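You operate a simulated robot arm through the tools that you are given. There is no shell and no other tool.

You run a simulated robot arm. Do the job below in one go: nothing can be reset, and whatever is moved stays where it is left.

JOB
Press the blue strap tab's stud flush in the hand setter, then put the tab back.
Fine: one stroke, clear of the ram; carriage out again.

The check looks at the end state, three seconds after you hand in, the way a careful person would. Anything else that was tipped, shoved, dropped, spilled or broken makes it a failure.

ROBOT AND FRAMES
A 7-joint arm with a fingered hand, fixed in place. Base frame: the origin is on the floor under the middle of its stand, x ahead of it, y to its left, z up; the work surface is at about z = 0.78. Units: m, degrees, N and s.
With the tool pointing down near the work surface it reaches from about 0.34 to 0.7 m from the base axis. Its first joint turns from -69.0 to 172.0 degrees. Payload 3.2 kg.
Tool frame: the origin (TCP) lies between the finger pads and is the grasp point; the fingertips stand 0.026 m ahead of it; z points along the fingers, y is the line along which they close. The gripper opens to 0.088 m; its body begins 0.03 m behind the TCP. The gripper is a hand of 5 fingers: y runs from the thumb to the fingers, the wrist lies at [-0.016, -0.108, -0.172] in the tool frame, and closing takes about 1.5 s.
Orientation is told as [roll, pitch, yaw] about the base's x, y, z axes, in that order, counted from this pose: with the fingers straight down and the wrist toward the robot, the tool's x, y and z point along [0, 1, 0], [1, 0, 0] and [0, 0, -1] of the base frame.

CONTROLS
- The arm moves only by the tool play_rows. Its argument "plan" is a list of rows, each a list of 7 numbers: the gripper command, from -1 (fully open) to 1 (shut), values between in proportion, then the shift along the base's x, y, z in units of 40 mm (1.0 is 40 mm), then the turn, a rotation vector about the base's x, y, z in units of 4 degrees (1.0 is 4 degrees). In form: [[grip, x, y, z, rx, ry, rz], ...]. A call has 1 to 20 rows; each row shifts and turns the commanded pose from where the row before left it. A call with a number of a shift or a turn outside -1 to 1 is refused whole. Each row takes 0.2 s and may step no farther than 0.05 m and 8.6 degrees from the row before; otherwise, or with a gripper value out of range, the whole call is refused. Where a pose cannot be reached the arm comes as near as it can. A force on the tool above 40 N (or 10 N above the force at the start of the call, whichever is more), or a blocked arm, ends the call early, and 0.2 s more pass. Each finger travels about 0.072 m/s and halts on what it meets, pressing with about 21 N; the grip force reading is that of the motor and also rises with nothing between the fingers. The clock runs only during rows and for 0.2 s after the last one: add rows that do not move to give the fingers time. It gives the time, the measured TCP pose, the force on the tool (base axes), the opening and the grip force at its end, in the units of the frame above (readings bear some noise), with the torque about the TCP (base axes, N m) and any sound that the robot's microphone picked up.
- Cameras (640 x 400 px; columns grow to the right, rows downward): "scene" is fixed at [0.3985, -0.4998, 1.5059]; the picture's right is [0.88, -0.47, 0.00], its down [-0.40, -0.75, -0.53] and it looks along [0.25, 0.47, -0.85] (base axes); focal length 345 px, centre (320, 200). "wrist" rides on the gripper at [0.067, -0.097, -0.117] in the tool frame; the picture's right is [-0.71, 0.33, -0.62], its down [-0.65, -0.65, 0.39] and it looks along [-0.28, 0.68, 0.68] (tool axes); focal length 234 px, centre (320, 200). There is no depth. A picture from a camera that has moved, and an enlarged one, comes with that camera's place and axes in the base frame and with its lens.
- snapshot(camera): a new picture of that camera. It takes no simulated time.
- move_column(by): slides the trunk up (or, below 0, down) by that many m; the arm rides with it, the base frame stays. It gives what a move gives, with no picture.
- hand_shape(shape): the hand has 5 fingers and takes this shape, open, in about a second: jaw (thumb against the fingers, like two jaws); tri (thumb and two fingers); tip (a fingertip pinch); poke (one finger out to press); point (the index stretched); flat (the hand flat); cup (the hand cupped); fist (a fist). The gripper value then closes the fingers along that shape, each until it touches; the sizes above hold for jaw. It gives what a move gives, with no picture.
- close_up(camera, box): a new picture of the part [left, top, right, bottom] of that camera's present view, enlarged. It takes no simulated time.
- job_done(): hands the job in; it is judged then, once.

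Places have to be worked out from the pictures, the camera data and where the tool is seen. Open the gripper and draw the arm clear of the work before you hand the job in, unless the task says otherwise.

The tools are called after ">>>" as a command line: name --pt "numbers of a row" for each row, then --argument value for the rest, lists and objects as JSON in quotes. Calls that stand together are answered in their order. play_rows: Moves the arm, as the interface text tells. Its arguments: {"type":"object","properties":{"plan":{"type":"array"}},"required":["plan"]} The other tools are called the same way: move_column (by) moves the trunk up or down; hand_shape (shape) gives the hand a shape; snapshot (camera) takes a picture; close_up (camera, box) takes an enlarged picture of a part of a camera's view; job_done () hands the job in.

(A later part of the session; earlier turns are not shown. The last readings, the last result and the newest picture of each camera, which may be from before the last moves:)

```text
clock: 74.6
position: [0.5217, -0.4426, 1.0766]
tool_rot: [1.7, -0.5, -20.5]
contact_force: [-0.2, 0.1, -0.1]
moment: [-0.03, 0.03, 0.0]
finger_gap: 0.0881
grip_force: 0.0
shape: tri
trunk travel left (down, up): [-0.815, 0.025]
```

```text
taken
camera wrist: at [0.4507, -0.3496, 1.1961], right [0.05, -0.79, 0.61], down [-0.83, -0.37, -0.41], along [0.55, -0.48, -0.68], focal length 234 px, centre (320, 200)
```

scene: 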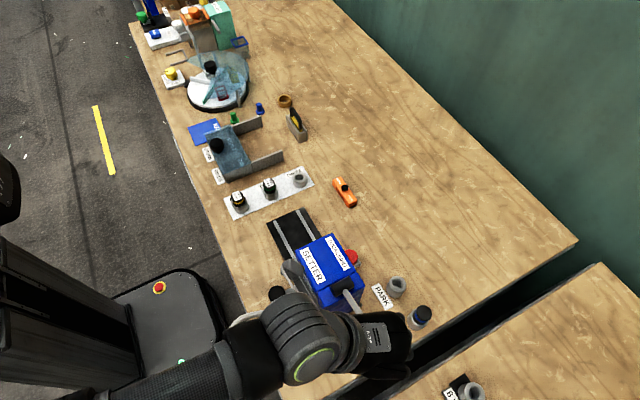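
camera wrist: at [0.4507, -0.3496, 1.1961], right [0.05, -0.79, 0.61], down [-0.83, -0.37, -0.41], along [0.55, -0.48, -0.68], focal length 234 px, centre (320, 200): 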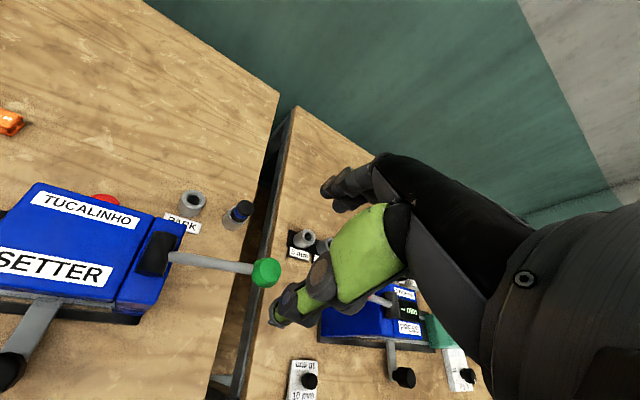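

The lever stays up. I travel back over the setter to the front (reverse path) to inspect ram and stud, and compare the lever with its original height in the scene view.

>>> play_rows --pt "-1 0 0 0.1 -0.4 0.1 0" --pt "-1 -0.14 0.9 0 0 0 -1" --pt "-1 -0.14 0.9 0 0 0 -1" --pt "-1 -0.14 0.9 0 0 0 -1" --pt "-1 -0.14 0.9 0 0 0 -1" --pt "-1 -0.14 0.9 0 0 0 -1" --pt "-1 -0.14 0.9 0 0 0 -1" --pt "-1 -0.14 0.9 0 0 0 -1" --pt "-1 -0.14 0.9 0 0 0 -1" --pt "-1 -0.14 0.9 0 0 0 -1" --pt "-1 -0.14 0.9 0 0 0 -1" --pt "-1 -0.14 0.9 0 0 0 -1" --pt "-1 -0.14 0.9 0 0 0 -1" --pt "-1 0 0 -0.5 -1 0 0" --pt "-1 0 0 -0.5 -1 0 0" --pt "-1 0 0 -0.5 -1 0 0" --pt "-1 0 0 -0.5 -1 0 0" --pt "-1 0 0 -0.6 -1 0 0" --pt "-1 0 0 -0.6 -1 0 0" --pt "-1 0 0 0 0 0 0"

>>> close_up --camera "wrist" --box '[285, 140, 345, 200]'

>>> close_up --camera "scene" --box '[255, 210, 405, 350]'

>>> snapshot --camera "wrist"

```text
clock: 78.8
position: [0.453, -0.011, 0.9542]
tool_rot: [-9.1, -23.1, -66.7]
contact_force: [0.2, 0.9, 1.5]
moment: [-0.01, 0.0, 0.0]
finger_gap: 0.0878
grip_force: 0.1
shape: tri
trunk travel left (down, up): [-0.815, 0.025]
```

```text
6.67 times, centred on (315, 170) of wrist
camera zoom: at [0.4794, 0.1417, 1.0146], right [-0.54, -0.26, 0.8], down [-0.84, 0.17, -0.51], along [-0.01, -0.95, -0.31], focal length 1561 px, centre (353, 400)
```

zoom: 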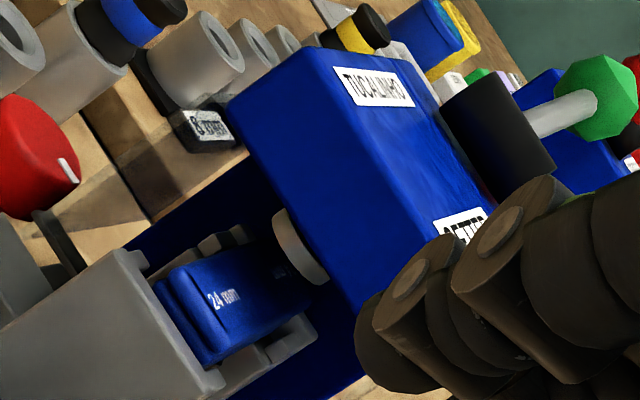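

```text
2.86 times, centred on (330, 280) of scene
camera zoom: at [0.3985, -0.4998, 1.5059], right [0.88, -0.47, 0.0], down [-0.4, -0.75, -0.53], along [0.25, 0.47, -0.85], focal length 986 px, centre (291, -29)
```

zoom: 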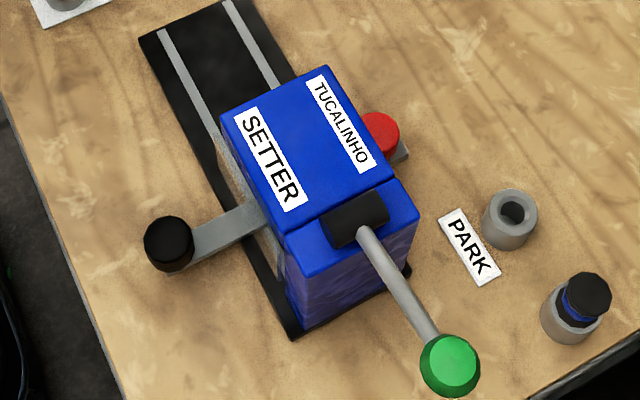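

```text
taken
camera wrist: at [0.4794, 0.1417, 1.0146], right [-0.54, -0.26, 0.8], down [-0.84, 0.17, -0.51], along [-0.01, -0.95, -0.31], focal length 234 px, centre (320, 200)
```

wrist: 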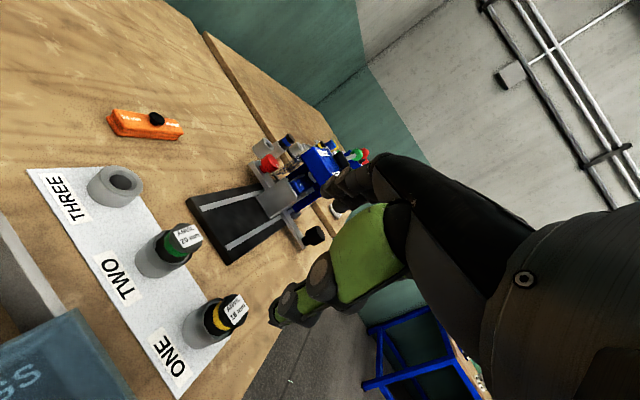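

The lever is back exactly at its original place and the ram is up. I return to the carriage knob (now at about (0.419, -0.279)) with the tip shape and yaw -88° to pull the carriage out.

>>> play_rows --pt "-0.6 0 0 0.35 1 0 0" --pt "-0.6 0 0 0.35 1 0 0" --pt "-0.6 0 0 0.35 1 0 0" --pt "-0.6 0 0 0.35 1 0 0" --pt "-0.6 0 0 0.35 1 0 0" --pt "-0.6 0 0 0.3 1 0 0" --pt "-0.6 -0.12 -0.957 0 0 0 -0.714" --pt "-0.6 -0.12 -0.957 0 0 0 -0.714" --pt "-0.6 -0.12 -0.957 0 0 0 -0.714" --pt "-0.6 -0.12 -0.957 0 0 0 -0.714" --pt "-0.6 -0.12 -0.957 0 0 0 -0.714" --pt "-0.6 -0.12 -0.957 0 0 0 -0.714" --pt "-0.6 -0.12 -0.957 0 0 0 -0.714" --pt "-0.6 0 0 0 0 0 0"

>>> hand_shape --shape "tip"

>>> snapshot --camera "wrist"

>>> snapshot --camera "scene"

```text
clock: 81.8
position: [0.4194, -0.2796, 1.0368]
tool_rot: [0.0, -0.8, -88.6]
contact_force: [-0.5, 0.4, 0.9]
moment: [-0.04, 0.03, 0.02]
finger_gap: 0.0709
grip_force: 0.1
shape: tri
trunk travel left (down, up): [-0.815, 0.025]
```

```text
clock: 82.7
position: [0.4191, -0.2802, 1.0376]
tool_rot: [0.0, -0.7, -88.6]
contact_force: [0.0, -0.3, 0.2]
moment: [0.0, 0.0, 0.01]
finger_gap: 0.0877
grip_force: 0.1
shape: tip
trunk travel left (down, up): [-0.815, 0.025]
```

```text
taken
camera wrist: at [0.484, -0.1795, 1.154], right [-0.7, -0.34, 0.63], down [-0.66, 0.63, -0.4], along [-0.26, -0.7, -0.67], focal length 234 px, centre (320, 200)
```

wrist: 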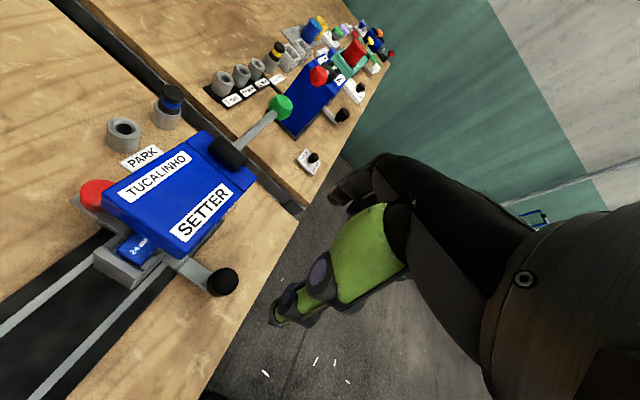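

```text
taken
```

scene: 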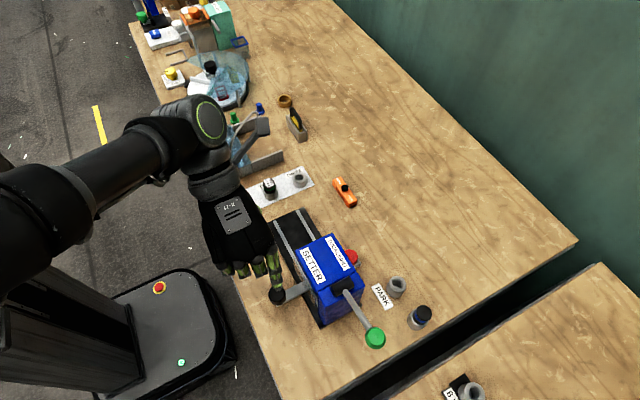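

The knob is directly below. I descend to about z = 0.86 and check.

>>> play_rows --pt "-0.6 0 0 -0.9 0 0.1 0.1" --pt "-0.6 0 0 -0.9 0 0.1 0.05" --pt "-0.6 0 0 -0.9 0 0 0" --pt "-0.6 0 0 -0.9 0 0 0" --pt "-0.6 0 0 -0.8 0 0 0" --pt "-0.6 0 0 0 0 0 0"

>>> close_up --camera "wrist" --box '[180, 160, 400, 330]'

>>> close_up --camera "scene" --box '[200, 200, 360, 330]'

```text
clock: 84.1
position: [0.4211, -0.2778, 0.8619]
tool_rot: [-0.8, -0.7, -88.1]
contact_force: [-0.4, -0.2, 0.0]
moment: [-0.02, 0.01, -0.01]
finger_gap: 0.0707
grip_force: 0.2
shape: tip
trunk travel left (down, up): [-0.815, 0.025]
```

```text
2.35 times, centred on (290, 245) of wrist
camera zoom: at [0.4852, -0.1782, 0.978], right [-0.69, -0.35, 0.64], down [-0.68, 0.63, -0.39], along [-0.26, -0.7, -0.67], focal length 551 px, centre (391, 94)
```

zoom: 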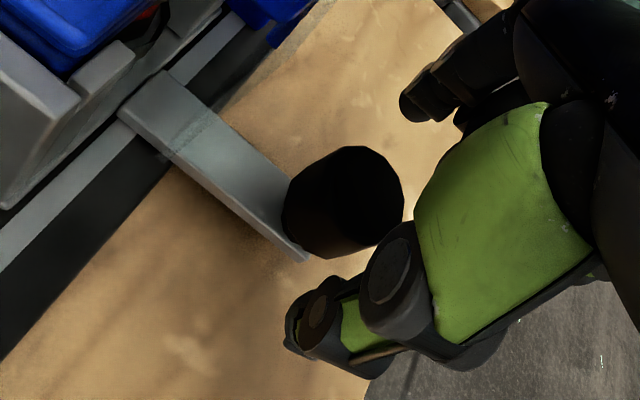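

```text
3.08 times, centred on (280, 265) of scene
camera zoom: at [0.3985, -0.4998, 1.5059], right [0.88, -0.47, 0.0], down [-0.4, -0.75, -0.53], along [0.25, 0.47, -0.85], focal length 1062 px, centre (443, 0)
```

zoom: 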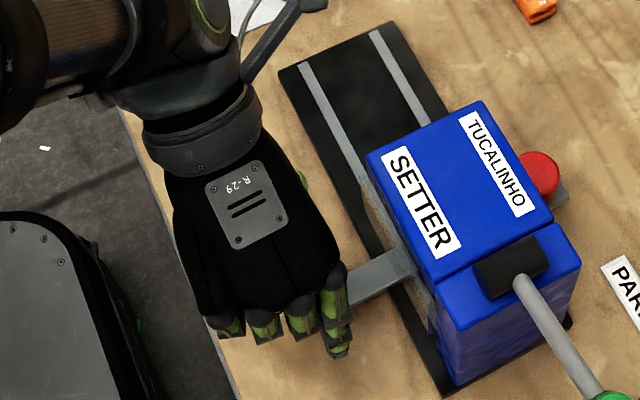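

Aligned as before. I descend to z ≈ 0.835 and close on the knob.

>>> play_rows --pt "-0.6 -0.03 -0.02 -0.33 0 0 0" --pt "-0.6 0 0 -0.33 0 0 0" --pt "-0.4 0 0 0 0 0 0" --pt "-0.2 0 0 0 0 0 0" --pt "0 0 0 0 0 0 0" --pt "0.2 0 0 0 0 0 0" --pt "0.4 0 0 0 0 0 0" --pt "0.5 0 0 0 0 0 0"

```text
clock: 85.9
position: [0.4203, -0.2797, 0.8347]
tool_rot: [-0.7, -0.7, -87.9]
contact_force: [-0.5, -0.9, -1.9]
moment: [0.08, 0.05, 0.0]
finger_gap: 0.0274
grip_force: 21.1
shape: tip
trunk travel left (down, up): [-0.815, 0.025]
```

Knob gripped (27 mm, 21 N). I pull the carriage out towards +y gently, about 11 cm.

>>> play_rows --pt "0.6 0 0.08 0 0 0 0" --pt "0.6 0 0.15 0 0 0 0" --pt "0.6 0 0.25 0 0 0 0" --pt "0.6 0 0.25 0 0 0 0" --pt "0.6 0 0.25 0 0 0 0" --pt "0.6 0 0.25 0 0 0 0" --pt "0.6 0 0.25 0 0 0 0" --pt "0.6 0 0.25 0 0 0 0" --pt "0.6 0 0.25 0 0 0 0" --pt "0.6 0 0.25 0 0 0 0" --pt "0.6 0 0.25 0 0 0 0" --pt "0.6 0 0.2 0 0 0 0" --pt "0.6 0 0.12 0 0 0 0" --pt "0.6 0 0 0 0 0 0"

>>> snapshot --camera "scene"

>>> close_up --camera "scene" --box '[240, 190, 340, 270]'

>>> close_up --camera "wrist" --box '[40, 40, 340, 280]'

```text
clock: 88.9
position: [0.4195, -0.1676, 0.8345]
tool_rot: [-0.6, -0.8, -88.0]
contact_force: [-1.3, -0.5, 14.1]
moment: [-0.23, 0.22, -0.13]
finger_gap: 0.0268
grip_force: 21.3
shape: tip
trunk travel left (down, up): [-0.815, 0.025]
```

```text
taken
```

scene: 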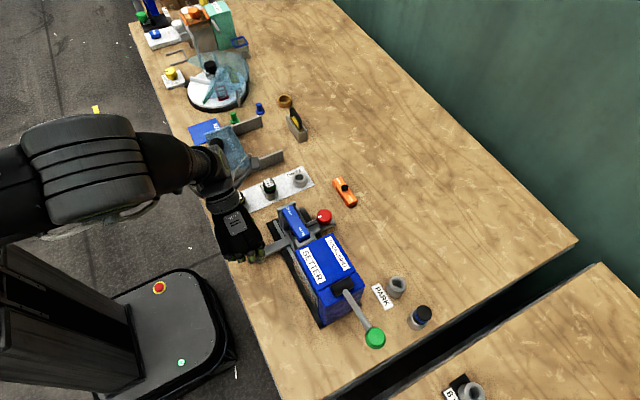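

```text
5.00 times, centred on (290, 230) of scene
camera zoom: at [0.3985, -0.4998, 1.5059], right [0.88, -0.47, 0.0], down [-0.4, -0.75, -0.53], along [0.25, 0.47, -0.85], focal length 1725 px, centre (470, 50)
```

zoom: 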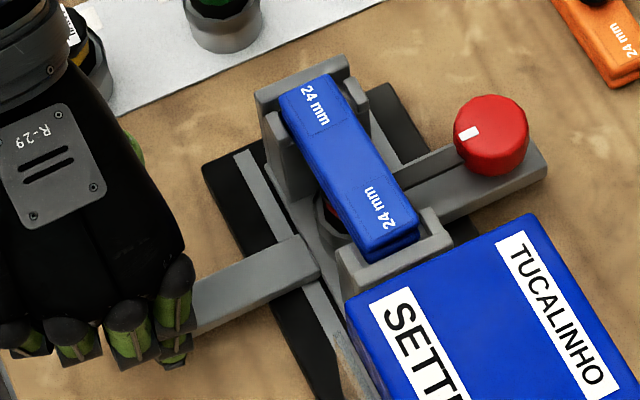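

```text
1.67 times, centred on (190, 160) of wrist
camera zoom: at [0.4835, -0.0673, 0.9508], right [-0.69, -0.35, 0.64], down [-0.68, 0.63, -0.39], along [-0.26, -0.7, -0.67], focal length 390 px, centre (537, 267)
```

zoom: 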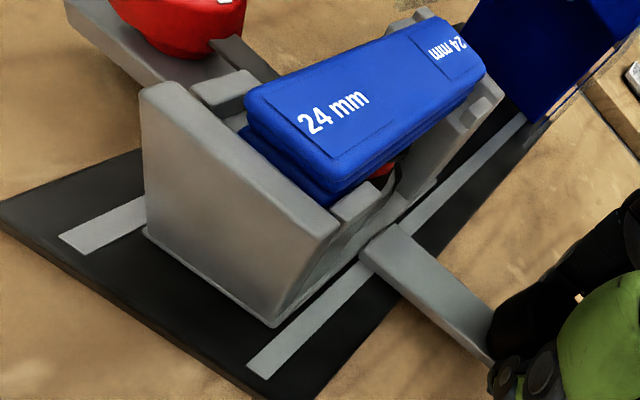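

The stud no longer protrudes. I zoom in on the tab's top and on the carriage position; it appears a few mm short of the original out position.

>>> close_up --camera "scene" --box '[280, 198, 325, 245]'

>>> close_up --camera "wrist" --box '[130, 40, 290, 180]'

```text
8.51 times, centred on (302, 222) of scene
camera zoom: at [0.3985, -0.4998, 1.5059], right [0.88, -0.47, 0.0], down [-0.4, -0.75, -0.53], along [0.25, 0.47, -0.85], focal length 2937 px, centre (469, 17)
```

zoom: 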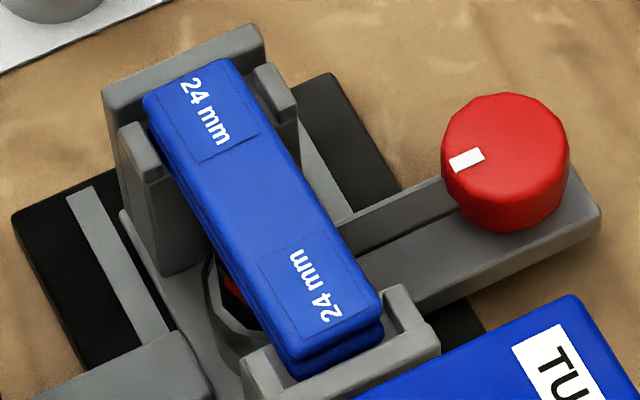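

```text
2.86 times, centred on (210, 110) of wrist
camera zoom: at [0.4835, -0.0673, 0.9508], right [-0.69, -0.35, 0.64], down [-0.68, 0.63, -0.39], along [-0.26, -0.7, -0.67], focal length 669 px, centre (634, 457)
```

zoom: 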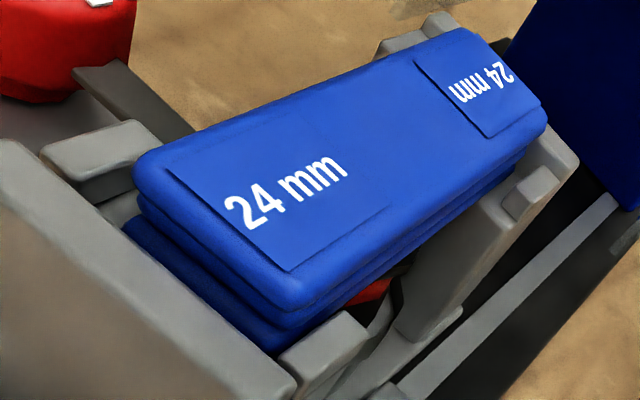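

The tab's top is now clean: the stud is pressed in flush. The carriage is about 6–7 mm short of its original out position, so I pull it the rest of the way.

>>> play_rows --pt "0.6 0 0.06 0.02 0 0 0" --pt "0.6 0 0.06 0 0 0 0" --pt "0.6 0 0.06 0 0 0 0" --pt "0.6 0 0 0 0 0 0"

>>> close_up --camera "scene" --box '[240, 190, 340, 270]'

```text
clock: 89.9
position: [0.4181, -0.1616, 0.8348]
tool_rot: [-0.6, -0.7, -88.1]
contact_force: [-3.7, 0.7, 7.4]
moment: [-0.17, 0.2, -0.09]
finger_gap: 0.0265
grip_force: 20.7
shape: tip
trunk travel left (down, up): [-0.815, 0.025]
```

```text
5.00 times, centred on (290, 230) of scene
camera zoom: at [0.3985, -0.4998, 1.5059], right [0.88, -0.47, 0.0], down [-0.4, -0.75, -0.53], along [0.25, 0.47, -0.85], focal length 1725 px, centre (470, 50)
```

zoom: 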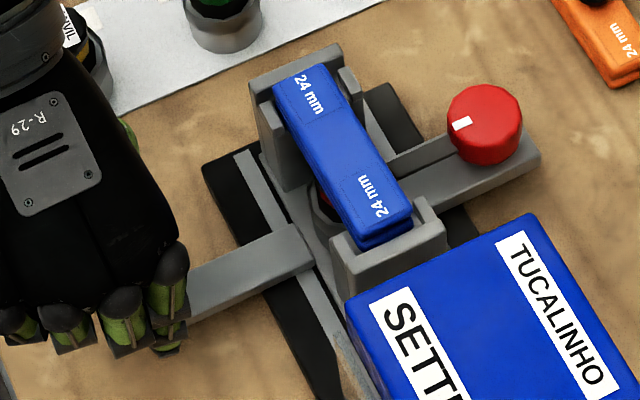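

The carriage is within about 1 mm of its original position. I give a last small pull to bring it against the outer stop.

>>> play_rows --pt "0.6 0 0.05 0 0 0 0" --pt "0.6 0 0.03 0 0 0 0" --pt "0.6 0 0 0 0 0 0"

>>> close_up --camera "scene" --box '[240, 190, 340, 270]'

```text
clock: 90.7
position: [0.4189, -0.16, 0.8339]
tool_rot: [-0.7, -0.7, -88.1]
contact_force: [-1.5, -5.7, 6.5]
moment: [-0.18, 0.19, -0.09]
finger_gap: 0.0269
grip_force: 20.8
shape: tip
trunk travel left (down, up): [-0.815, 0.025]
```

```text
5.00 times, centred on (290, 230) of scene
camera zoom: at [0.3985, -0.4998, 1.5059], right [0.88, -0.47, 0.0], down [-0.4, -0.75, -0.53], along [0.25, 0.47, -0.85], focal length 1725 px, centre (470, 50)
```

zoom: 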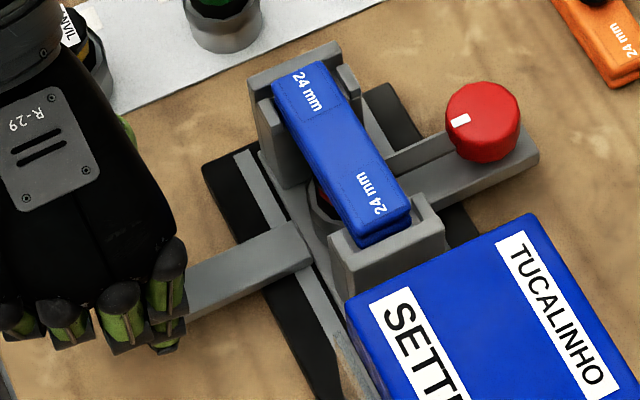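

The carriage is against its outer stop, exactly at the original spot. I open, rise clear, and then turn back to yaw 0.

>>> play_rows --pt "0.5 0 -0.02 0 0 0 0" --pt "0.2 0 0 0 0 0 0" --pt "-0.1 0 0 0 0 0 0" --pt "-0.4 0 0 0 0 0 0" --pt "-0.6 0 0 0 0 0 0" --pt "-0.6 0 0 0 0 0 0" --pt "-0.6 0 0 0.5 0 0 0" --pt "-0.6 0 0 0.9 0 0 0" --pt "-0.6 0 0 0.9 0 0 0" --pt "-0.6 0 0 0.9 0 0 0" --pt "-0.6 0 0 0.9 0 0 0" --pt "-0.6 0 0 0 0 0 0"

>>> close_up --camera "scene" --box '[230, 180, 350, 280]'

```text
clock: 93.3
position: [0.4212, -0.1591, 1.0007]
tool_rot: [-0.8, -0.8, -88.1]
contact_force: [0.6, -0.2, -0.7]
moment: [0.02, -0.03, 0.02]
finger_gap: 0.0702
grip_force: 0.1
shape: tip
trunk travel left (down, up): [-0.815, 0.025]
```

```text
4.00 times, centred on (290, 230) of scene
camera zoom: at [0.3985, -0.4998, 1.5059], right [0.88, -0.47, 0.0], down [-0.4, -0.75, -0.53], along [0.25, 0.47, -0.85], focal length 1380 px, centre (440, 80)
```

zoom: 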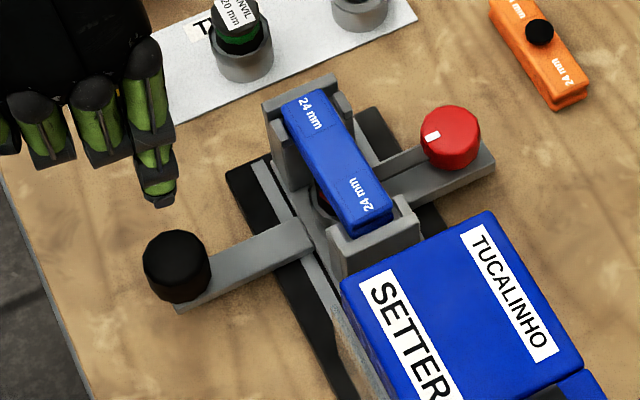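

All fine. I turn back to yaw 0 while moving above the tab at about (0.521, -0.162).

>>> play_rows --pt "-0.6 0.125 0 0 0.1 0.1 1" --pt "-0.6 0.125 0 0 0.1 0.1 1" --pt "-0.6 0.125 0 0 0 0 1" --pt "-0.6 0.125 0 0 0 0 1" --pt "-0.6 0.125 0 0 0 0 1" --pt "-0.6 0.125 0 0 0 0 1" --pt "-0.6 0.125 0 0 0 0 1" --pt "-0.6 0.125 0 0 0 0 1" --pt "-0.6 0.125 0 0 0 0 1" --pt "-0.6 0.125 0 0 0 0 1" --pt "-0.6 0.125 0 0 0 0 1" --pt "-0.6 0.125 0 0 0 0 1" --pt "-0.6 0.125 0 0 0 0 1" --pt "-0.6 0.125 0 0 0 0 1" --pt "-0.6 0.125 0 0 0 0 1" --pt "-0.6 0.125 0 0 0 0 1" --pt "-0.6 0.125 0 0 0 0 1" --pt "-0.6 0.125 0 0 0 0 1" --pt "-0.6 0.125 0 0 0 0 1" --pt "-0.6 0.125 0 0 0 0 1"

>>> play_rows --pt "-0.6 0 -0.04 0 0 0 1" --pt "-0.6 0 -0.03 0 0 0 1" --pt "-0.6 0 0 0 0 0 0"

>>> snapshot --camera "wrist"

```text
clock: 97.5
position: [0.5214, -0.1592, 0.9973]
tool_rot: [-1.5, 0.1, -8.0]
contact_force: [0.1, -0.1, 0.4]
moment: [-0.01, 0.0, -0.02]
finger_gap: 0.07
grip_force: 0.2
shape: tip
trunk travel left (down, up): [-0.815, 0.025]
```

```text
clock: 98.3
position: [0.5201, -0.1624, 0.9974]
tool_rot: [-1.5, 0.1, 0.0]
contact_force: [-0.5, -0.5, 0.2]
moment: [0.03, 0.03, -0.01]
finger_gap: 0.0701
grip_force: 0.0
shape: tip
trunk travel left (down, up): [-0.815, 0.025]
```

```text
taken
camera wrist: at [0.4233, -0.0932, 1.1146], right [0.33, -0.69, 0.64], down [-0.65, -0.66, -0.37], along [0.68, -0.3, -0.67], focal length 234 px, centre (320, 200)
```

wrist: 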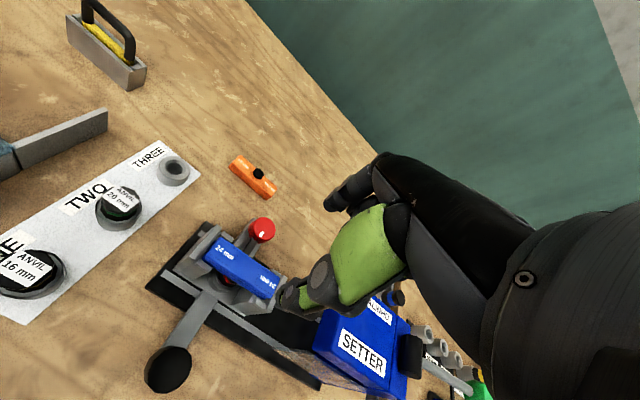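

I level the hand (roll +1.5°) and descend over the tab to about z = 0.91.

>>> play_rows --pt "-0.6 0.01 0 -0.6 0.375 0 0" --pt "-0.6 0 0 -0.8 0 0 0" --pt "-0.6 0 0 -0.8 0 0 0" --pt "-0.6 0 0 0 0 0 0"

>>> close_up --camera "wrist" --box '[180, 180, 360, 340]'

>>> close_up --camera "scene" --box '[270, 200, 340, 250]'

```text
clock: 99.3
position: [0.5201, -0.161, 0.9099]
tool_rot: [0.0, 0.1, 0.1]
contact_force: [0.3, 0.4, -1.3]
moment: [0.0, 0.0, 0.02]
finger_gap: 0.0701
grip_force: 0.2
shape: tip
trunk travel left (down, up): [-0.815, 0.025]
```

```text
2.50 times, centred on (270, 260) of wrist
camera zoom: at [0.4228, -0.0949, 1.0277], right [0.33, -0.71, 0.62], down [-0.65, -0.65, -0.39], along [0.68, -0.28, -0.68], focal length 585 px, centre (445, 50)
```

zoom: 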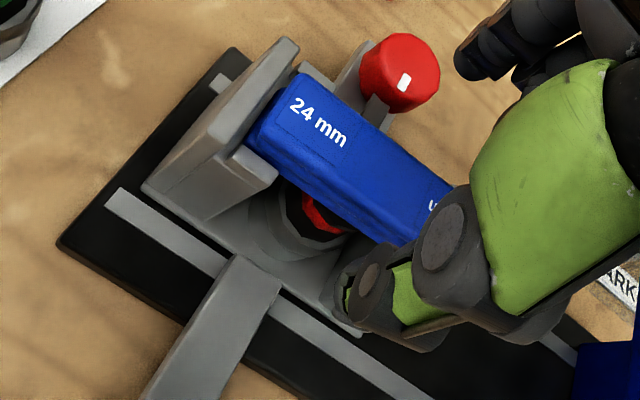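

```text
8.00 times, centred on (305, 225) of scene
camera zoom: at [0.3985, -0.4998, 1.5059], right [0.88, -0.47, 0.0], down [-0.4, -0.75, -0.53], along [0.25, 0.47, -0.85], focal length 2760 px, centre (440, 0)
```

zoom: 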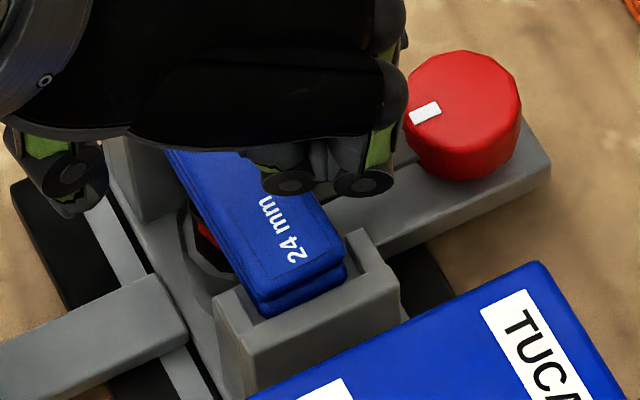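

The tab lies straight under the fingers. I descend to z ≈ 0.884 and close on it.

>>> play_rows --pt "-0.6 0 0 -0.35 0 0 0" --pt "-0.6 0 0 -0.3 0 0 0" --pt "-0.4 0 0 0 0 0 0" --pt "-0.1 0 0 0 0 0 0" --pt "0.2 0 0 0 0 0 0" --pt "0.35 0 0 0 0 0 0" --pt "0.45 0 0 0 0 0 0" --pt "0.55 0 0 0 0 0 0" --pt "0.7 0 0 0 0 0 0" --pt "1 0 0 0 0 0 0" --pt "1 0 0 0 0 0 0" --pt "1 0 0 0 0 0 0"

>>> close_up --camera "wrist" --box '[180, 180, 360, 340]'

```text
clock: 101.9
position: [0.5194, -0.1613, 0.8828]
tool_rot: [-0.1, 0.3, 0.0]
contact_force: [-0.4, 1.2, -0.6]
moment: [0.0, -0.01, -0.04]
finger_gap: 0.0197
grip_force: 21.3
shape: tip
trunk travel left (down, up): [-0.815, 0.025]
```

```text
2.50 times, centred on (270, 260) of wrist
camera zoom: at [0.4229, -0.095, 1.0016], right [0.33, -0.71, 0.62], down [-0.66, -0.65, -0.39], along [0.68, -0.28, -0.68], focal length 585 px, centre (445, 50)
```

zoom: 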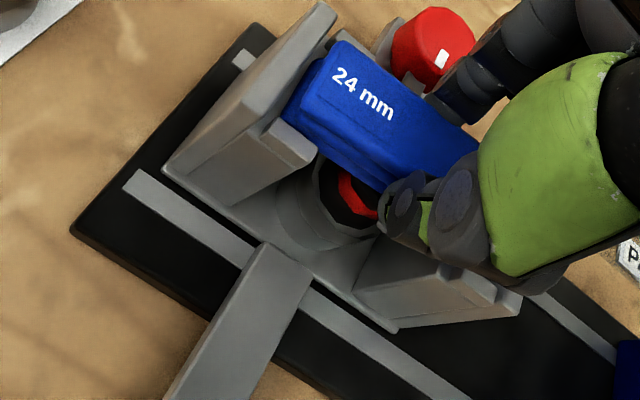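

The tab is gripped again (19.7 mm, 21 N), sitting about 2 mm more towards -y in the hand than at first pick. I lift it straight out of the cradle.

>>> play_rows --pt "1 0 0 0.2 0 0 0" --pt "1 0 0 0.4 0 0 0" --pt "1 0 0 0.7 0 0 0" --pt "1 0 0 0.7 0 0 0" --pt "1 0 0 0 0 0 0"

>>> close_up --camera "wrist" --box '[180, 180, 360, 340]'

>>> close_up --camera "scene" --box '[230, 150, 350, 270]'

```text
clock: 103.1
position: [0.5213, -0.1605, 0.9621]
tool_rot: [0.1, 0.2, 0.0]
contact_force: [-0.1, 0.1, -0.5]
moment: [-0.03, 0.0, 0.02]
finger_gap: 0.0196
grip_force: 20.9
shape: tip
trunk travel left (down, up): [-0.815, 0.025]
```

```text
2.50 times, centred on (270, 260) of wrist
camera zoom: at [0.4242, -0.0952, 1.0806], right [0.33, -0.71, 0.62], down [-0.66, -0.65, -0.39], along [0.68, -0.28, -0.68], focal length 585 px, centre (445, 50)
```

zoom: 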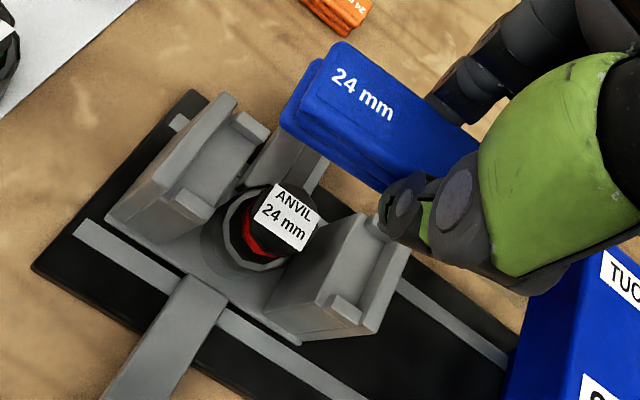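

```text
3.33 times, centred on (290, 210) of scene
camera zoom: at [0.3985, -0.4998, 1.5059], right [0.88, -0.47, 0.0], down [-0.4, -0.75, -0.53], along [0.25, 0.47, -0.85], focal length 1150 px, centre (420, 167)
```

zoom: 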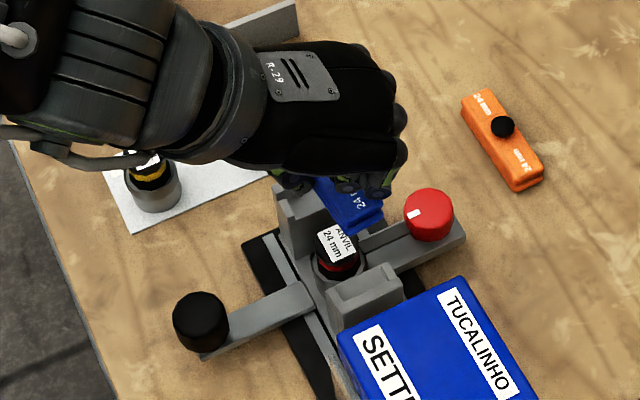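

The tab is cleanly out and the anvil stays in place. I carry it back: first in +x past the setter head, then to (0.678, -0.220).

>>> play_rows --pt "1 0.5 0 0 0 0 0" --pt "1 0.7 0 0 0 0 0" --pt "1 0.8 -0.1 0 0 0 0" --pt "1 0.8 -0.4 0 0 0 0" --pt "1 0.7 -0.5 0 0 0 0" --pt "1 0.42 -0.48 0 0 0 0" --pt "1 0 0 0 0 0 0"

>>> snapshot --camera "scene"

>>> snapshot --camera "wrist"

```text
clock: 104.7
position: [0.6764, -0.2235, 0.9656]
tool_rot: [0.1, 0.2, 0.0]
contact_force: [0.0, -0.6, 0.9]
moment: [0.01, 0.0, 0.01]
finger_gap: 0.0195
grip_force: 20.9
shape: tip
trunk travel left (down, up): [-0.815, 0.025]
```

```text
taken
```

scene: 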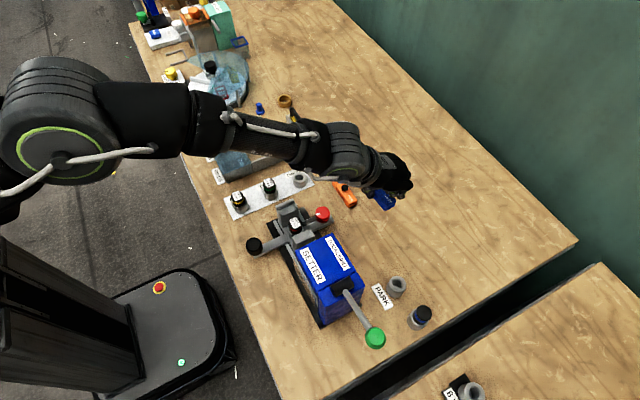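

```text
taken
camera wrist: at [0.5791, -0.1564, 1.085], right [0.33, -0.71, 0.62], down [-0.66, -0.65, -0.39], along [0.68, -0.28, -0.68], focal length 234 px, centre (320, 200)
```

wrist: 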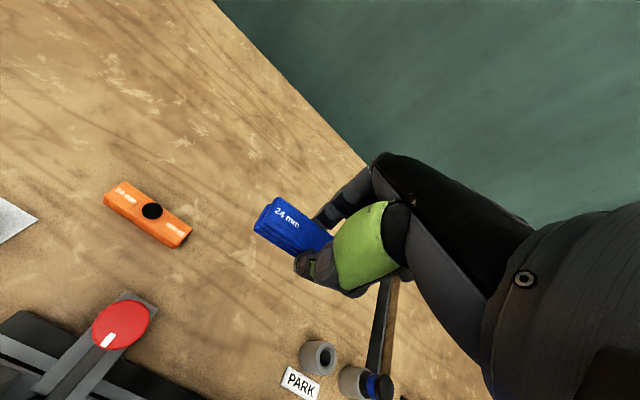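

I descend to z ≈ 0.86 and read the position before the final lowering.

>>> play_rows --pt "1 0 0 -0.8 0 0 0" --pt "1 0 0 -0.8 0 0 0" --pt "1 0 0 -0.8 0 0 0" --pt "1 0 0 0 0 0 0"

>>> play_rows --pt "1 0 0 0 0 0 0"

>>> close_up --camera "scene" --box '[325, 170, 390, 250]'

>>> close_up --camera "scene" --box '[220, 150, 430, 310]'

```text
clock: 105.7
position: [0.6755, -0.2233, 0.8695]
tool_rot: [0.0, 0.1, 0.0]
contact_force: [-0.7, 0.2, -0.6]
moment: [-0.01, -0.02, -0.01]
finger_gap: 0.0194
grip_force: 21.2
shape: tip
trunk travel left (down, up): [-0.815, 0.025]
```

```text
clock: 106.1
position: [0.6764, -0.2239, 0.8692]
tool_rot: [0.0, 0.2, 0.0]
contact_force: [0.3, 0.0, -0.6]
moment: [-0.05, -0.04, 0.05]
finger_gap: 0.0195
grip_force: 20.9
shape: tip
trunk travel left (down, up): [-0.815, 0.025]
```

```text
5.00 times, centred on (358, 210) of scene
camera zoom: at [0.3985, -0.4998, 1.5059], right [0.88, -0.47, 0.0], down [-0.4, -0.75, -0.53], along [0.25, 0.47, -0.85], focal length 1725 px, centre (132, 150)
```

zoom: 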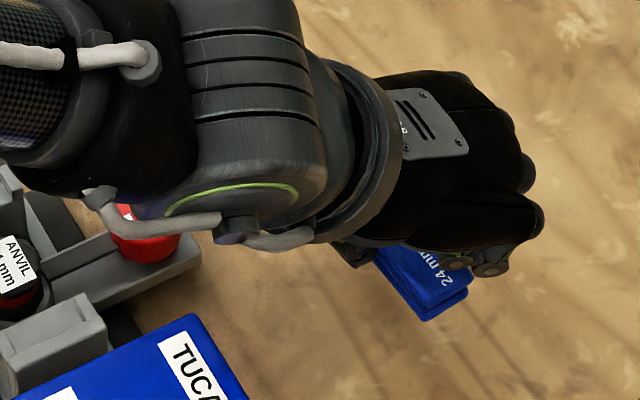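

```text
2.50 times, centred on (325, 230) of scene
camera zoom: at [0.3985, -0.4998, 1.5059], right [0.88, -0.47, 0.0], down [-0.4, -0.75, -0.53], along [0.25, 0.47, -0.85], focal length 863 px, centre (308, 125)
```

zoom: 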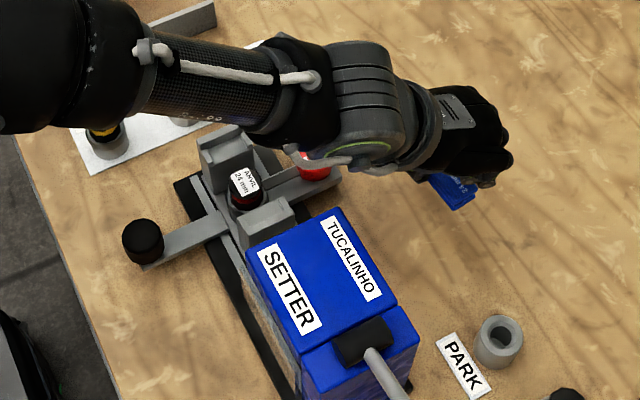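

The arm is now in a comfortable elbow-high posture. I compare the tab's place in the hand with the first pick using the same enlarged region.

>>> close_up --camera "wrist" --box '[220, 160, 380, 330]'

```text
2.35 times, centred on (300, 245) of wrist
camera zoom: at [0.5793, -0.1572, 0.9879], right [0.33, -0.71, 0.62], down [-0.66, -0.65, -0.39], along [0.68, -0.28, -0.68], focal length 551 px, centre (367, 94)
```

zoom: 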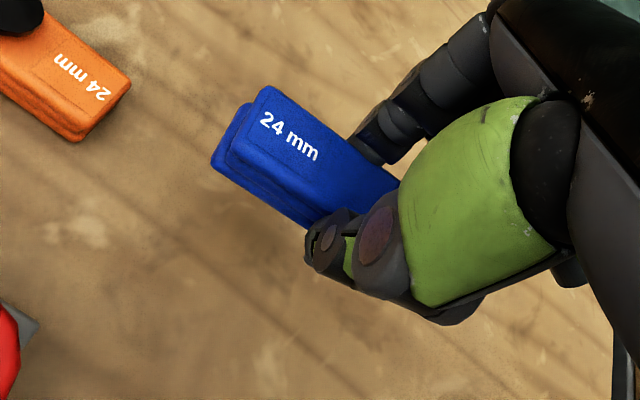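

The tab sits only ~1.4 mm further to -y in the hand than before. I correct the position to (0.678, -0.2204) and descend in steps to the table.

>>> play_rows --pt "1 0.05 0.08 -0.3 0 0 0" --pt "1 0 0 -0.5 0 0 0" --pt "1 0 0 -0.4 0 0 0" --pt "1 0 0 -0.1 0 0 0" --pt "1 0 0 0 0 0 0"

>>> close_up --camera "wrist" --box '[220, 160, 380, 330]'

>>> close_up --camera "scene" --box '[220, 150, 430, 310]'

```text
clock: 107.3
position: [0.6787, -0.2178, 0.8136]
tool_rot: [-0.1, 0.1, 0.2]
contact_force: [0.3, 0.4, 0.5]
moment: [-0.02, 0.01, 0.03]
finger_gap: 0.0192
grip_force: 21.3
shape: tip
trunk travel left (down, up): [-0.815, 0.025]
```

```text
2.35 times, centred on (300, 245) of wrist
camera zoom: at [0.5819, -0.1525, 0.9338], right [0.33, -0.71, 0.62], down [-0.66, -0.65, -0.39], along [0.68, -0.28, -0.68], focal length 551 px, centre (367, 94)
```

zoom: 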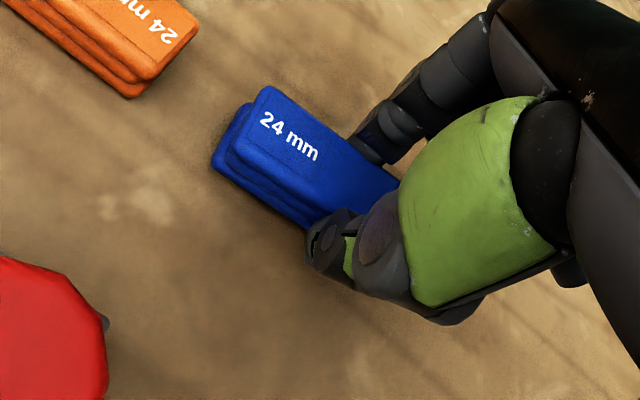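

```text
2.50 times, centred on (325, 230) of scene
camera zoom: at [0.3985, -0.4998, 1.5059], right [0.88, -0.47, 0.0], down [-0.4, -0.75, -0.53], along [0.25, 0.47, -0.85], focal length 863 px, centre (308, 125)
```

zoom: 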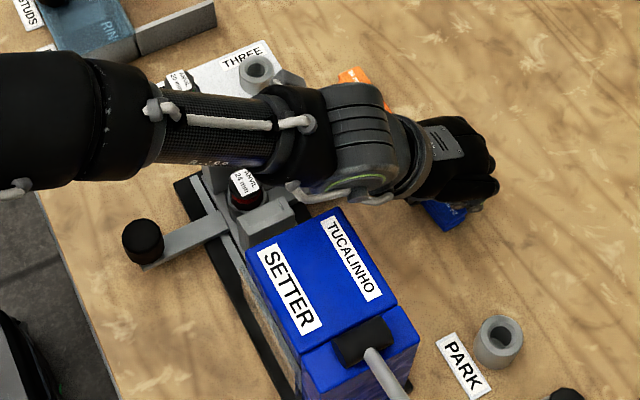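

Compared with the first pick's picture, the hand is about 2 mm too far in x and 3 mm in +y. I correct that with a 2 mm lift and set down again.

>>> play_rows --pt "1 0 0 0.06 0 0 0" --pt "1 -0.04 -0.07 0 0 0 0" --pt "1 0 0 0 0 0 0" --pt "1 0 0 -0.06 0 0 0" --pt "1 0 0 0 0 0 0"

>>> close_up --camera "wrist" --box '[220, 160, 380, 330]'

```text
clock: 108.5
position: [0.6762, -0.2209, 0.8146]
tool_rot: [0.0, 0.1, 0.0]
contact_force: [0.4, 0.1, -0.2]
moment: [-0.01, -0.01, 0.01]
finger_gap: 0.0196
grip_force: 21.1
shape: tip
trunk travel left (down, up): [-0.815, 0.025]
```

```text
2.35 times, centred on (300, 245) of wrist
camera zoom: at [0.5803, -0.1547, 0.9337], right [0.33, -0.71, 0.62], down [-0.66, -0.65, -0.39], along [0.68, -0.28, -0.68], focal length 551 px, centre (367, 94)
```

zoom: 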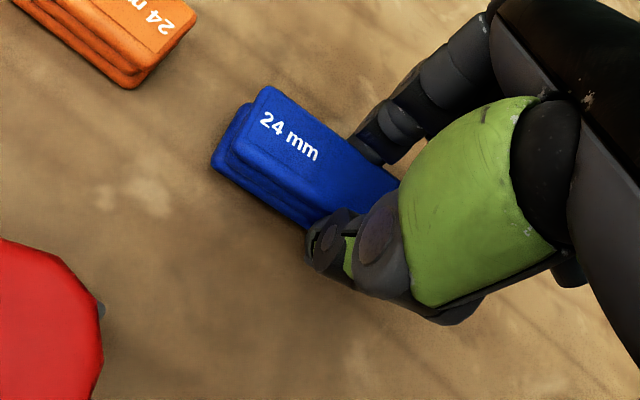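

The picture now matches the original place within about 1 mm. I lower the last millimetre or two until I feel the table.

>>> play_rows --pt "1 0 0 -0.03 0 0 0" --pt "1 0 0 0 0 0 0"

```text
clock: 109.1
position: [0.6782, -0.2209, 0.8147]
tool_rot: [0.0, 0.2, 0.0]
contact_force: [-0.2, 0.5, 0.1]
moment: [-0.01, 0.02, 0.03]
finger_gap: 0.0192
grip_force: 21.2
shape: tip
trunk travel left (down, up): [-0.815, 0.025]
```

>>> play_rows --pt "1 0 0 -0.04 0 0 0" --pt "1 0 0 0 0 0 0"

```text
clock: 109.7
position: [0.6781, -0.2188, 0.8126]
tool_rot: [0.0, 0.3, 0.1]
contact_force: [-0.8, 1.0, -1.4]
moment: [-0.05, -0.04, -0.03]
finger_gap: 0.0195
grip_force: 21.2
shape: tip
trunk travel left (down, up): [-0.815, 0.025]
```

No contact force yet at z ≈ 0.8126; I continue in 1–1.5 mm steps.

>>> play_rows --pt "1 0 0 -0.04 0 0 0" --pt "1 0 0 0 0 0 0"

```text
clock: 110.3
position: [0.6776, -0.22, 0.8123]
tool_rot: [0.0, 0.1, 0.0]
contact_force: [0.6, 0.2, 1.9]
moment: [0.01, -0.03, 0.01]
finger_gap: 0.0197
grip_force: 21.0
shape: tip
trunk travel left (down, up): [-0.815, 0.025]
```

A first hint of contact (1.9 N). One more small step to confirm.

>>> play_rows --pt "1 0 0 -0.03 0 0 0" --pt "1 0 0 0 0 0 0"

>>> close_up --camera "wrist" --box '[220, 160, 380, 330]'

```text
clock: 110.9
position: [0.6764, -0.2204, 0.8122]
tool_rot: [-0.1, 0.0, 0.0]
contact_force: [1.9, 0.0, 6.1]
moment: [0.0, -0.04, -0.02]
finger_gap: 0.0199
grip_force: 20.8
shape: tip
trunk travel left (down, up): [-0.815, 0.025]
```

```text
2.35 times, centred on (300, 245) of wrist
camera zoom: at [0.5796, -0.1538, 0.9301], right [0.33, -0.71, 0.62], down [-0.65, -0.65, -0.39], along [0.68, -0.28, -0.68], focal length 551 px, centre (367, 94)
```

zoom: 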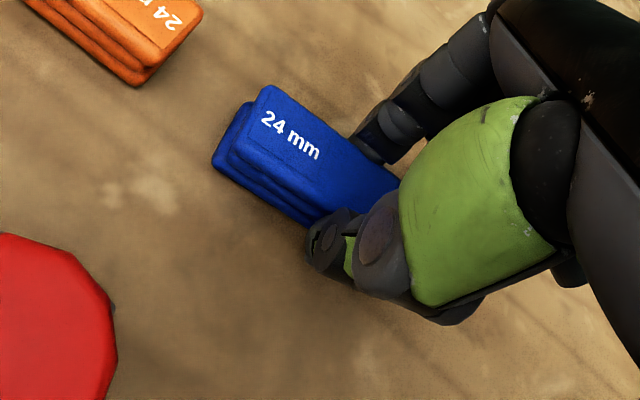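

The tab rests on the table (6 N) within about 2 mm of where it was. I ease off, open the fingers slowly and rise straight up.

>>> play_rows --pt "1 0 0 0.03 0 0 0" --pt "0.55 0 0 0 0 0 0" --pt "0.4 0 0 0 0 0 0" --pt "0.2 0 0 0 0 0 0" --pt "-0.1 0 0 0 0 0 0" --pt "-0.4 0 0 0 0 0 0" --pt "-0.6 0 0 0 0 0 0" --pt "-0.6 0 0 0 0 0 0"

>>> close_up --camera "wrist" --box '[220, 160, 380, 330]'

```text
clock: 112.7
position: [0.6781, -0.2193, 0.8122]
tool_rot: [0.1, 0.2, -0.1]
contact_force: [0.1, -0.4, -0.1]
moment: [0.01, 0.01, 0.03]
finger_gap: 0.0701
grip_force: 0.1
shape: tip
trunk travel left (down, up): [-0.815, 0.025]
```

```text
2.35 times, centred on (300, 245) of wrist
camera zoom: at [0.58, -0.154, 0.9305], right [0.33, -0.71, 0.62], down [-0.66, -0.65, -0.39], along [0.68, -0.28, -0.68], focal length 551 px, centre (367, 94)
```

zoom: 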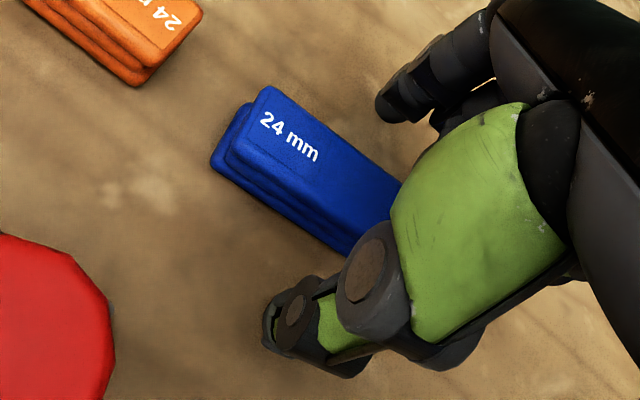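

The tab is released and stayed put. I rise straight up and draw the arm away from the work.

>>> play_rows --pt "-0.6 0 0 0.5 0 0 0" --pt "-0.6 0 0 0.9 0 0 0" --pt "-0.6 0 0 0.9 0 0 0" --pt "-0.6 0 0 0.9 0 0 0" --pt "-0.6 0 0 0.9 0 0 0" --pt "-0.6 0 0 0.9 0 0 0" --pt "-0.6 -0.6 0.6 0.5 0 0 0" --pt "-0.6 -0.7 0.7 0.3 0 0 0" --pt "-0.6 -0.7 0.7 0 0 0 0" --pt "-0.6 -0.7 0.7 0 0 0 0" --pt "-0.6 -0.7 0.7 0 0 0 0" --pt "-1 0 0 0 0 0 0"

>>> snapshot --camera "scene"

>>> close_up --camera "scene" --box '[325, 170, 390, 250]'

>>> snapshot --camera "wrist"

```text
clock: 115.3
position: [0.5396, -0.0854, 1.0414]
tool_rot: [0.0, 0.2, 0.0]
contact_force: [-0.5, 0.4, -0.3]
moment: [-0.02, -0.01, 0.03]
finger_gap: 0.088
grip_force: 0.0
shape: tip
trunk travel left (down, up): [-0.815, 0.025]
```

```text
taken
```

scene: 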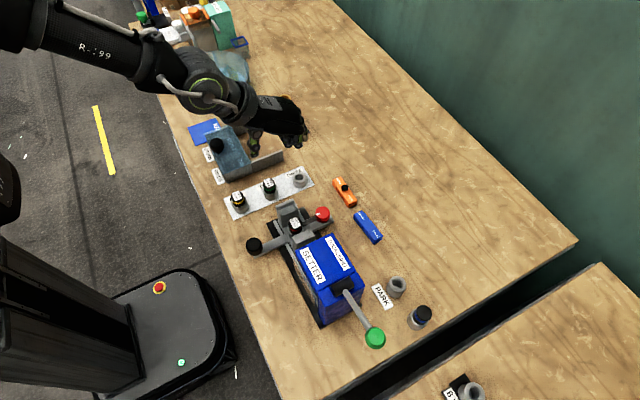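

```text
5.00 times, centred on (358, 210) of scene
camera zoom: at [0.3985, -0.4998, 1.5059], right [0.88, -0.47, 0.0], down [-0.4, -0.75, -0.53], along [0.25, 0.47, -0.85], focal length 1725 px, centre (132, 150)
```

zoom: 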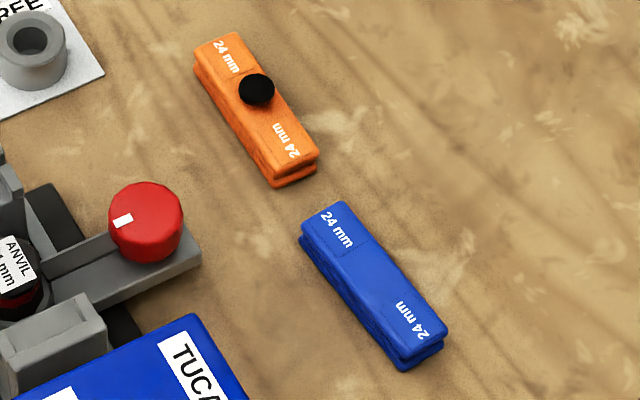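

```text
taken
camera wrist: at [0.4425, -0.0199, 1.16], right [0.33, -0.71, 0.62], down [-0.66, -0.65, -0.39], along [0.68, -0.28, -0.68], focal length 234 px, centre (320, 200)
```

wrist: 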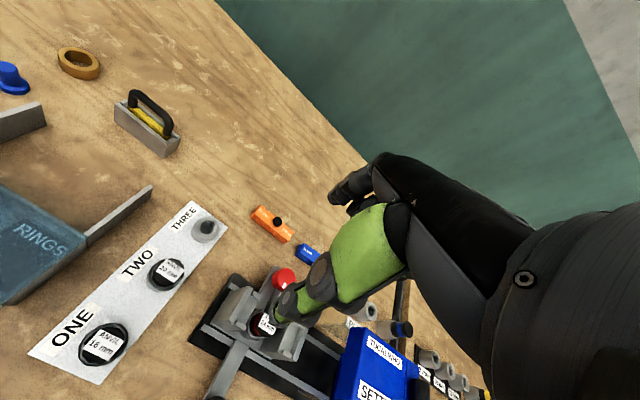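

The tab lies back next to the orange one, a few mm and about 4° from its original pose. I zoom in for a final check of the tab's top, the setter and the surroundings.

>>> close_up --camera "scene" --box '[350, 205, 390, 250]'

>>> close_up --camera "scene" --box '[220, 160, 460, 360]'

>>> close_up --camera "scene" --box '[150, 0, 330, 140]'

```text
8.89 times, centred on (370, 228) of scene
camera zoom: at [0.3985, -0.4998, 1.5059], right [0.88, -0.47, 0.0], down [-0.4, -0.75, -0.53], along [0.25, 0.47, -0.85], focal length 3067 px, centre (-124, -44)
```

zoom: 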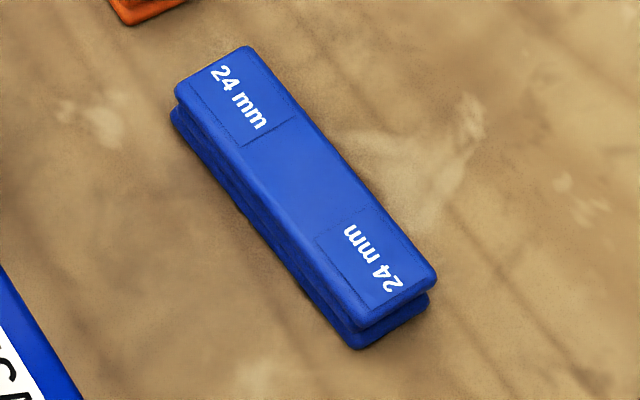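

```text
2.00 times, centred on (340, 260) of scene
camera zoom: at [0.3985, -0.4998, 1.5059], right [0.88, -0.47, 0.0], down [-0.4, -0.75, -0.53], along [0.25, 0.47, -0.85], focal length 690 px, centre (280, 80)
```

zoom: 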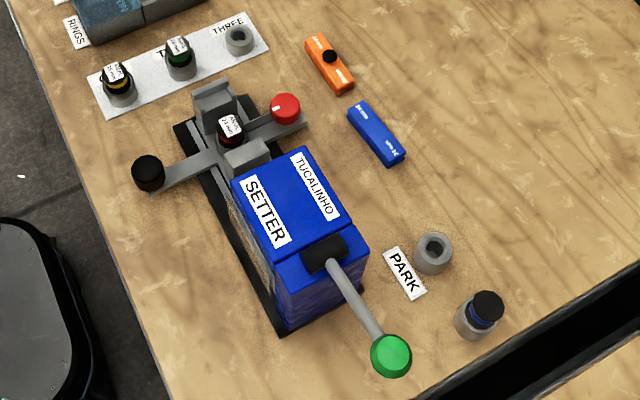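

```text
2.86 times, centred on (240, 70) of scene
camera zoom: at [0.3985, -0.4998, 1.5059], right [0.88, -0.47, 0.0], down [-0.4, -0.75, -0.53], along [0.25, 0.47, -0.85], focal length 986 px, centre (549, 571)
```

zoom: 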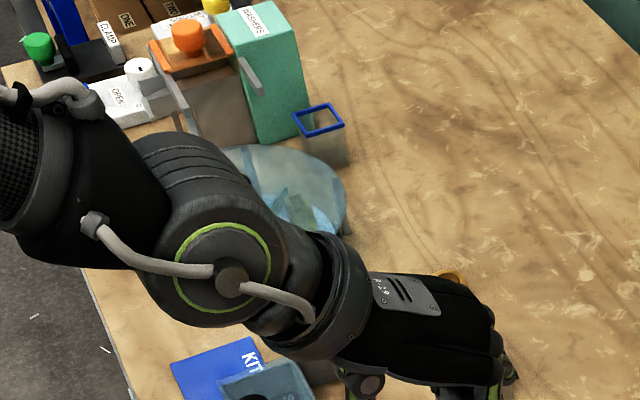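

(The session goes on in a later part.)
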